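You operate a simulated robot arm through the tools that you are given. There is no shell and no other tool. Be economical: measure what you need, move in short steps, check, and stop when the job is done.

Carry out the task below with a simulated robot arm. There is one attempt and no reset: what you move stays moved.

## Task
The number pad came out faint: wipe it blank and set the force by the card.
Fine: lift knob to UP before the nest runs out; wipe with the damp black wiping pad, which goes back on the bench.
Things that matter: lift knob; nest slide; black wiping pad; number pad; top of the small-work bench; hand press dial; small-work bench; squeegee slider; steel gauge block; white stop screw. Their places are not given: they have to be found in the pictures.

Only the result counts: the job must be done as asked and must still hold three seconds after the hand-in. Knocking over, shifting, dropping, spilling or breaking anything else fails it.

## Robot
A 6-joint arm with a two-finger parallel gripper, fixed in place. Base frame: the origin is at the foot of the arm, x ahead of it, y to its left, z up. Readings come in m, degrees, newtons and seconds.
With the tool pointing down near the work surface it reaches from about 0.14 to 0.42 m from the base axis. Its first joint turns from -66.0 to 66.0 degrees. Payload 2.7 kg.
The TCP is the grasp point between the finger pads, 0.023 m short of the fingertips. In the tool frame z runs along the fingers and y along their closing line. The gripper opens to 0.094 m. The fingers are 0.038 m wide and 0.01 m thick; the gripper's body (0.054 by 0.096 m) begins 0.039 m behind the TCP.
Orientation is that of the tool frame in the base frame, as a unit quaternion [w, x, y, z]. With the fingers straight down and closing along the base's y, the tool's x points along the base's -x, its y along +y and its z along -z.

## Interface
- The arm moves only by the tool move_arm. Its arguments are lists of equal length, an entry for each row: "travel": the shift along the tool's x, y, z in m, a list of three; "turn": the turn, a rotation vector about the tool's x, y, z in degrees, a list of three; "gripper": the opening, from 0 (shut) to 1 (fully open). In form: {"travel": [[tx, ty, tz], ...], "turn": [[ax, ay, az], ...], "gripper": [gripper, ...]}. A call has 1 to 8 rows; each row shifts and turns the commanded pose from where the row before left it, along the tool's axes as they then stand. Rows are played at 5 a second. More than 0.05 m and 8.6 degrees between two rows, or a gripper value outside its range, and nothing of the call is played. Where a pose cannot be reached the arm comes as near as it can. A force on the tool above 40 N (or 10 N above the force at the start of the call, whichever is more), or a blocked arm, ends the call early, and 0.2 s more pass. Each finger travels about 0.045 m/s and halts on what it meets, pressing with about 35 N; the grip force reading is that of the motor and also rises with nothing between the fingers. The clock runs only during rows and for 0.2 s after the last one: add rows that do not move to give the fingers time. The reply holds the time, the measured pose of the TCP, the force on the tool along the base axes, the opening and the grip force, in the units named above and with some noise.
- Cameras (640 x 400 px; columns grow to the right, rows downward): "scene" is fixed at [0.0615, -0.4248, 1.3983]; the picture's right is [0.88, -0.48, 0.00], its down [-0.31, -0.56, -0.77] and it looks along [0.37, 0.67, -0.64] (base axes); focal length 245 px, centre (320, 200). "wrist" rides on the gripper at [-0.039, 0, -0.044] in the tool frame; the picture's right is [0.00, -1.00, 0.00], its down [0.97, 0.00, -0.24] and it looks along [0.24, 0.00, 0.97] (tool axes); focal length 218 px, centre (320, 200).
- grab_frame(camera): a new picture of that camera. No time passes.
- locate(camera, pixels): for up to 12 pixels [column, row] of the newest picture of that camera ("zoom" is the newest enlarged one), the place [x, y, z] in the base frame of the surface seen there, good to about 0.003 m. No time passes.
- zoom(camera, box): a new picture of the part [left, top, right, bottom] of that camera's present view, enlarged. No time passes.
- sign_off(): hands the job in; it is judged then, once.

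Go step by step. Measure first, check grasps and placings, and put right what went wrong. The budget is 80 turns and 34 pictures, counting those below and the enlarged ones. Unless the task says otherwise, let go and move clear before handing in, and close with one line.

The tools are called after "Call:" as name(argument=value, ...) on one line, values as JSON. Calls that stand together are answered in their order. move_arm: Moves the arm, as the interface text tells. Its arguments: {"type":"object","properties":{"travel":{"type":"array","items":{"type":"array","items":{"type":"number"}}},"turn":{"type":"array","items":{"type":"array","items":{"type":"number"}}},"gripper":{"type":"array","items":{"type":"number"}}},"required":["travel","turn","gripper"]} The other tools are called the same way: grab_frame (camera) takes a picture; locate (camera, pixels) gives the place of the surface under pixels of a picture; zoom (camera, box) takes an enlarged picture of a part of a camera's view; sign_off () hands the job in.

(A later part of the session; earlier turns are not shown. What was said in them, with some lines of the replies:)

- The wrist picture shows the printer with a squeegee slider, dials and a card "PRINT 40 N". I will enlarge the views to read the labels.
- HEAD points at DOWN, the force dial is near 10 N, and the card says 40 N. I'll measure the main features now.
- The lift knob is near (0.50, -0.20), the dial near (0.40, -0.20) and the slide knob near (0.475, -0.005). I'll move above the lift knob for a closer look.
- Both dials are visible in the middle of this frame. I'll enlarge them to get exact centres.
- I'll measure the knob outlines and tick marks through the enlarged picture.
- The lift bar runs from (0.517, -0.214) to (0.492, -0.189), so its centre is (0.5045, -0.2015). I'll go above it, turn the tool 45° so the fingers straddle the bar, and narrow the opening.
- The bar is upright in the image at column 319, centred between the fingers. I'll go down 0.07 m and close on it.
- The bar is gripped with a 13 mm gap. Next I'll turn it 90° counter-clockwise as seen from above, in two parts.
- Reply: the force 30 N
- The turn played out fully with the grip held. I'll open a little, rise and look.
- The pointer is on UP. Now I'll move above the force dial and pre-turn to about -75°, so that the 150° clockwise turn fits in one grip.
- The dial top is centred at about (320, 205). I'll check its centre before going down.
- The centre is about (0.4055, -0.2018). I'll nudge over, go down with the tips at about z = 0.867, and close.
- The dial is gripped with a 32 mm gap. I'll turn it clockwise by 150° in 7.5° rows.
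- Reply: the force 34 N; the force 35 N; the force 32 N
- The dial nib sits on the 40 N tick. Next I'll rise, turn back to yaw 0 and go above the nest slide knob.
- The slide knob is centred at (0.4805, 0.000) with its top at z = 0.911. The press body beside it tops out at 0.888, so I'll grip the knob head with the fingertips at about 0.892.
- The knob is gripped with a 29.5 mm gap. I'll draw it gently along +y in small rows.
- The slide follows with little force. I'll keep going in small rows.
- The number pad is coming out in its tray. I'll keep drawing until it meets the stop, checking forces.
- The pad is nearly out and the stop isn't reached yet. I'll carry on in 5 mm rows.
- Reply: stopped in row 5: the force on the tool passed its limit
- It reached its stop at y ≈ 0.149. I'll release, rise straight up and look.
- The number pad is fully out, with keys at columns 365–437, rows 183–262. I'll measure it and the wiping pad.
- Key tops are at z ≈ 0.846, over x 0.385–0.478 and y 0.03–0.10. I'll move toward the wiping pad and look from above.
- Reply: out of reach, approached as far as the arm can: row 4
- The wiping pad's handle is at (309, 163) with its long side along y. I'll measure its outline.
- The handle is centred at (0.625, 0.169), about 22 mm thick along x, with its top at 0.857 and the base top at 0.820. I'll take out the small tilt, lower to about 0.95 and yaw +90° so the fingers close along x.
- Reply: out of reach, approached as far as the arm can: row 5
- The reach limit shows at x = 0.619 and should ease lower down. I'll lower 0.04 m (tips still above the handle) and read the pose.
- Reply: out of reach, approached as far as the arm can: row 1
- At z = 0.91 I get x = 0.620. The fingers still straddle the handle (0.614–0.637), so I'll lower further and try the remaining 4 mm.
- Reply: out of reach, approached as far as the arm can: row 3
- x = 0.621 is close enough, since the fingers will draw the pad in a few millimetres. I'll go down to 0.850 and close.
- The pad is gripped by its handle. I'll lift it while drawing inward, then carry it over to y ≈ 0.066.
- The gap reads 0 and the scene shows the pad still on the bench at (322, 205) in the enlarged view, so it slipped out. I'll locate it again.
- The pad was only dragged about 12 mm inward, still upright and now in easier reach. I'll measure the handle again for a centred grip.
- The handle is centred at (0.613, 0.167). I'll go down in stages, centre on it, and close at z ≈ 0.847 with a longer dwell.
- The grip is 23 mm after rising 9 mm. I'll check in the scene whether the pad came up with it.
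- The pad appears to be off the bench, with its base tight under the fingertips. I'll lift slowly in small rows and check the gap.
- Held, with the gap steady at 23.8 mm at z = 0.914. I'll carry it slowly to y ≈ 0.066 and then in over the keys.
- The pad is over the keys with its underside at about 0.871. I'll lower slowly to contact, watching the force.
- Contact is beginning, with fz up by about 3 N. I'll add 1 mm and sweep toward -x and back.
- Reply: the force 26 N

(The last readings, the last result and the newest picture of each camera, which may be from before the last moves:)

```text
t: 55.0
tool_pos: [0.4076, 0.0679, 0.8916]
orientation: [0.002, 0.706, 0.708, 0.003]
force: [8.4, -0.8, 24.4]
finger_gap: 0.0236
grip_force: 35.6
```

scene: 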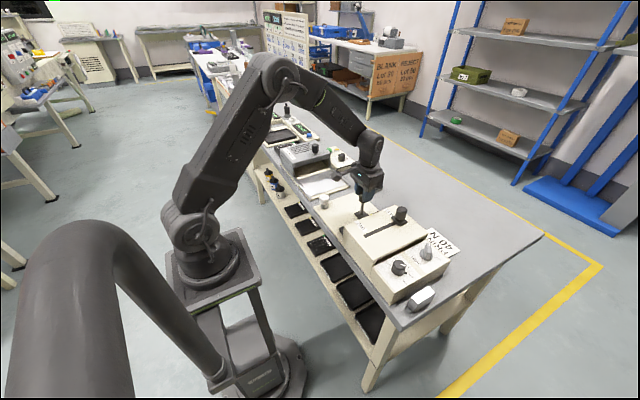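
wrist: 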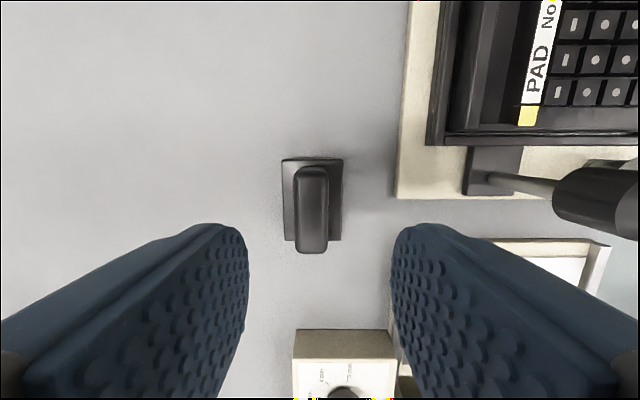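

The force is 24 N, so I'll ease off 0.5 mm. Then I'll sweep back with a -y offset.

Call:
move_arm(travel=[[-0.006, 0, -0.0005], [-0.005, 0, 0], [0, 0.01, 0], [0, 0.01, 0], [0, 0.01, 0], [0, 0.01, 0], [0, 0.008, 0], [0, 0, 0]], turn=[[0, 0, 0], [0, 0, 0], [0, 0, 0], [0, 0, 0], [0, 0, 0], [0, 0, 0], [0, 0, 0], [0, 0, 0]], gripper=[0, 0, 0, 0, 0, 0, 0, 0])

Call:
move_arm(travel=[[0.008, 0, 0], [0.01, 0, 0], [0, -0.01, 0], [0, -0.01, 0], [0, -0.01, 0], [0, -0.01, 0], [0, -0.01, 0], [0, 0, 0]], turn=[[0, 0, 0], [0, 0, 0], [0, 0, 0], [0, 0, 0], [0, 0, 0], [0, 0, 0], [0, 0, 0], [0, 0, 0]], gripper=[0, 0, 0, 0, 0, 0, 0, 0])

```text
t: 56.8
tool_pos: [0.4541, 0.057, 0.8916]
orientation: [0.001, 0.706, 0.708, 0.001]
force: [-9.1, -0.8, 22.3]
finger_gap: 0.0233
grip_force: 34.9
```

```text
t: 58.6
tool_pos: [0.4075, 0.0752, 0.8918]
orientation: [0.002, 0.707, 0.708, 0.004]
force: [8.9, 0.6, 23.7]
finger_gap: 0.0232
grip_force: 35.2
```

Three sweeps are done at about 23 N. I'll lift, carry the pad back toward x = 0.57 and inspect the keys.

Call:
move_arm(travel=[[-0.005, 0, -0.01], [-0.005, 0.01, -0.015], [0, 0.025, -0.01], [0, 0.03, 0], [0, 0.03, 0], [0, 0.03, 0], [0, 0.03, 0], [0, 0, 0]], turn=[[0, 0, 0], [0, 0, 0], [0, 0, 0], [0, 0, 0], [0, 0, 0], [0, 0, 0], [0, 0, 0], [0, 0, 0]], gripper=[0, 0, 0, 0, 0, 0, 0, 0])

Call:
zoom(camera="scene", box=[315, 165, 405, 235])

```text
t: 60.4
tool_pos: [0.5601, 0.0649, 0.9264]
orientation: [0.001, 0.707, 0.707, 0.001]
force: [-0.2, 0.0, -0.4]
finger_gap: 0.0234
grip_force: 34.8
```

```text
5.71 times, centred on (360, 200) of scene
```

zoom: 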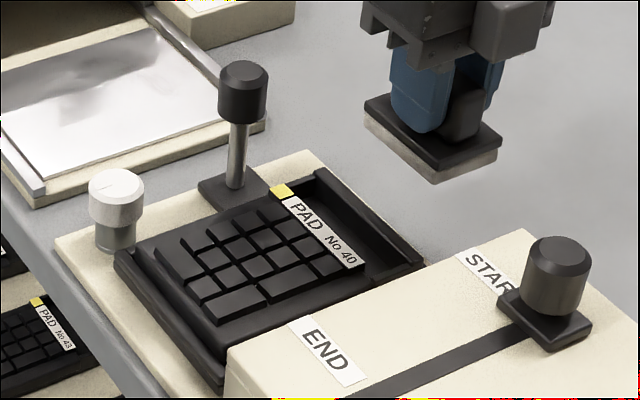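

The keys look blank and the label is intact. Now I'll carry the pad back to (0.61, 0.167) on the bench.

Call:
move_arm(travel=[[0, 0.015, 0], [0.017, 0.015, 0], [0.017, 0.015, 0], [0.017, 0, -0.0], [0.017, 0, 0], [0.017, 0, 0], [0.017, 0, 0], [0, 0, 0.02]], turn=[[0, 0, 0], [0, 0, 0], [0, 0, 0], [0, 0, 0], [0, 0, 0], [0, 0, 0], [0, 0, 0], [0, 0, 0]], gripper=[0, 0, 0, 0, 0, 0, 0, 0])

Call:
move_arm(travel=[[0, 0, 0.015], [0, 0, 0.015], [0, 0, 0.01], [0, 0, 0.005], [0, 0, 0.005], [0, 0, 0.003], [0, 0, 0]], turn=[[0, 0, 0], [0, 0, 0], [0, 0, 0], [0, 0, 0], [0, 0, 0], [0, 0, 0], [0, 0, 0]], gripper=[0, 0, 0, 0, 0, 0, 0])

```text
t: 62.2
tool_pos: [0.6055, 0.1686, 0.9065]
orientation: [0.0, 0.707, 0.707, 0.001]
force: [0.0, 0.5, 0.1]
finger_gap: 0.0232
grip_force: 34.8
```

```text
t: 63.8
tool_pos: [0.603, 0.1666, 0.8528]
orientation: [0.001, 0.707, 0.707, 0.002]
force: [-0.8, 0.5, -0.2]
finger_gap: 0.0234
grip_force: 35.3
```

No contact yet at 0.853. I'll ease down in 1 mm rows.

Call:
move_arm(travel=[[0, 0, 0.0015], [0, 0, 0.0015], [0, 0, 0.001], [0, 0, 0.001], [0, 0, 0]], turn=[[0, 0, 0], [0, 0, 0], [0, 0, 0], [0, 0, 0], [0, 0, 0]], gripper=[0, 0, 0, 0, 0])

```text
t: 65.0
tool_pos: [0.606, 0.1666, 0.8487]
orientation: [0.001, 0.707, 0.707, 0.001]
force: [1.0, 0.6, -1.2]
finger_gap: 0.0233
grip_force: 35.2
```

Call:
move_arm(travel=[[0, 0, 0.001], [0, 0, 0.001], [0, 0, 0]], turn=[[0, 0, 0], [0, 0, 0], [0, 0, 0]], gripper=[0, 0, 0])

```text
t: 65.8
tool_pos: [0.6052, 0.1678, 0.8469]
orientation: [0.002, 0.707, 0.708, 0.001]
force: [1.2, 0.5, -1.8]
finger_gap: 0.0235
grip_force: 35.5
```

Call:
move_arm(travel=[[0, 0, 0.001], [0, 0, 0.001], [0, 0, 0]], turn=[[0, 0, 0], [0, 0, 0], [0, 0, 0]], gripper=[0, 0, 0])

```text
t: 66.6
tool_pos: [0.6047, 0.1671, 0.847]
orientation: [0.002, 0.706, 0.708, 0.001]
force: [-5.9, -0.7, 15.7]
finger_gap: 0.0233
grip_force: 35.6
```

The pad is now resting on the bench (15.7 N). I'll open and rise straight up, drawing in a little for reach.

Call:
move_arm(travel=[[0, 0, -0.001], [0, 0, 0], [0, 0, 0], [0, 0, -0.02], [0, 0, -0.03], [0, -0.01, -0.04], [0, -0.04, -0.03], [0, -0.03, 0]], turn=[[0, 0, 0], [0, 0, 0], [0, 0, 0], [0, 0, 0], [0, 0, 0], [0, 0, 0], [0, 0, 0], [0, 0, 0]], gripper=[0.45, 0.45, 0.45, 0.45, 0.45, 0.45, 0.45, 0.45])

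Call:
grab_frame(camera="wrist")

Call:
zoom(camera="scene", box=[310, 150, 470, 310])

```text
t: 68.4
tool_pos: [0.5246, 0.1655, 0.9655]
orientation: [0.001, 0.706, 0.708, 0.001]
force: [0.5, 0.1, 0.2]
finger_gap: 0.0418
grip_force: 0.0
```

```text
6 pictures are left
```

wrist: 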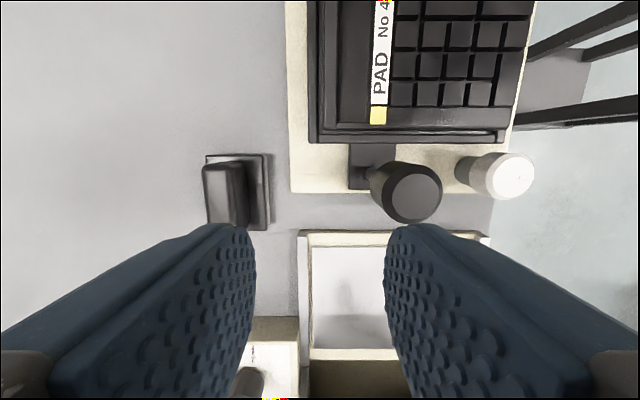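

```text
2.50 times, centred on (390, 230) of scene
```

zoom: 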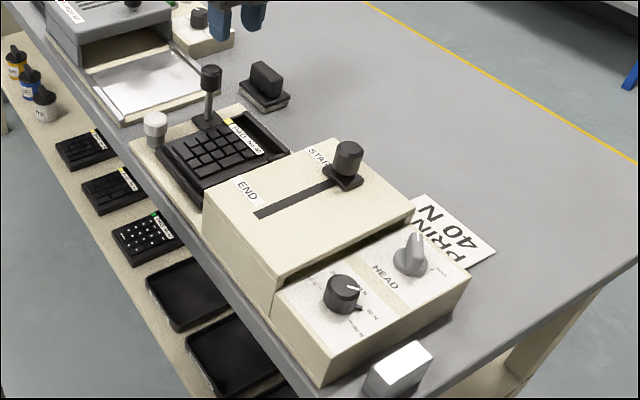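

The pad is standing on the bench. I'll move up over the number pad for a close check of every key.

Call:
move_arm(travel=[[0, 0, -0.04], [-0.02, -0.015, -0.04], [-0.03, -0.02, 0], [-0.03, -0.02, 0], [-0.02, -0.02, 0], [0, 0, 0]], turn=[[0, 0, 0], [0, 0, 0], [0, 0, 0], [0, 0, 0], [0, 0, 0], [0, 0, 0]], gripper=[0.45, 0.45, 0.45, 0.45, 0.45, 0.45])

Call:
zoom(camera="wrist", box=[220, 80, 420, 230])

```text
t: 69.8
tool_pos: [0.4505, 0.0657, 1.0459]
orientation: [0.001, 0.707, 0.708, 0.002]
force: [-0.2, -0.6, -0.7]
finger_gap: 0.0424
grip_force: 0.1
```

```text
2.67 times, centred on (320, 155) of wrist
```

zoom: 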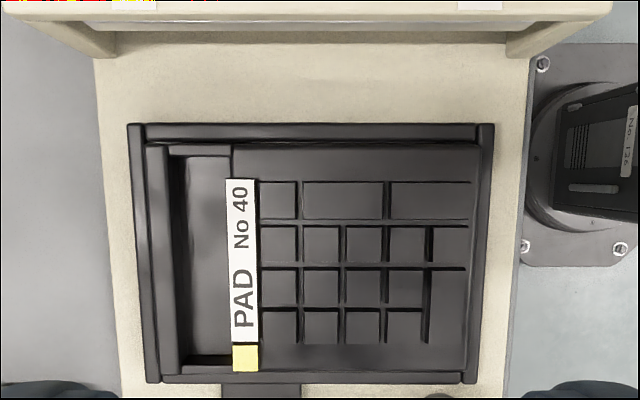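

All the keys are blank. The head is at UP, the dial is on 40 N, the wiping pad is on the bench and the arm is clear, so I'm handing in.

Call:
sign_off()

```text
The job is handed in.
```

I set the lift knob to UP before drawing the nest out, wiped the number pad blank, set the force dial to 40 N as on the card and put the black wiping pad back on the bench, about 2 cm nearer the arm than before; the nest is still out at its stop.
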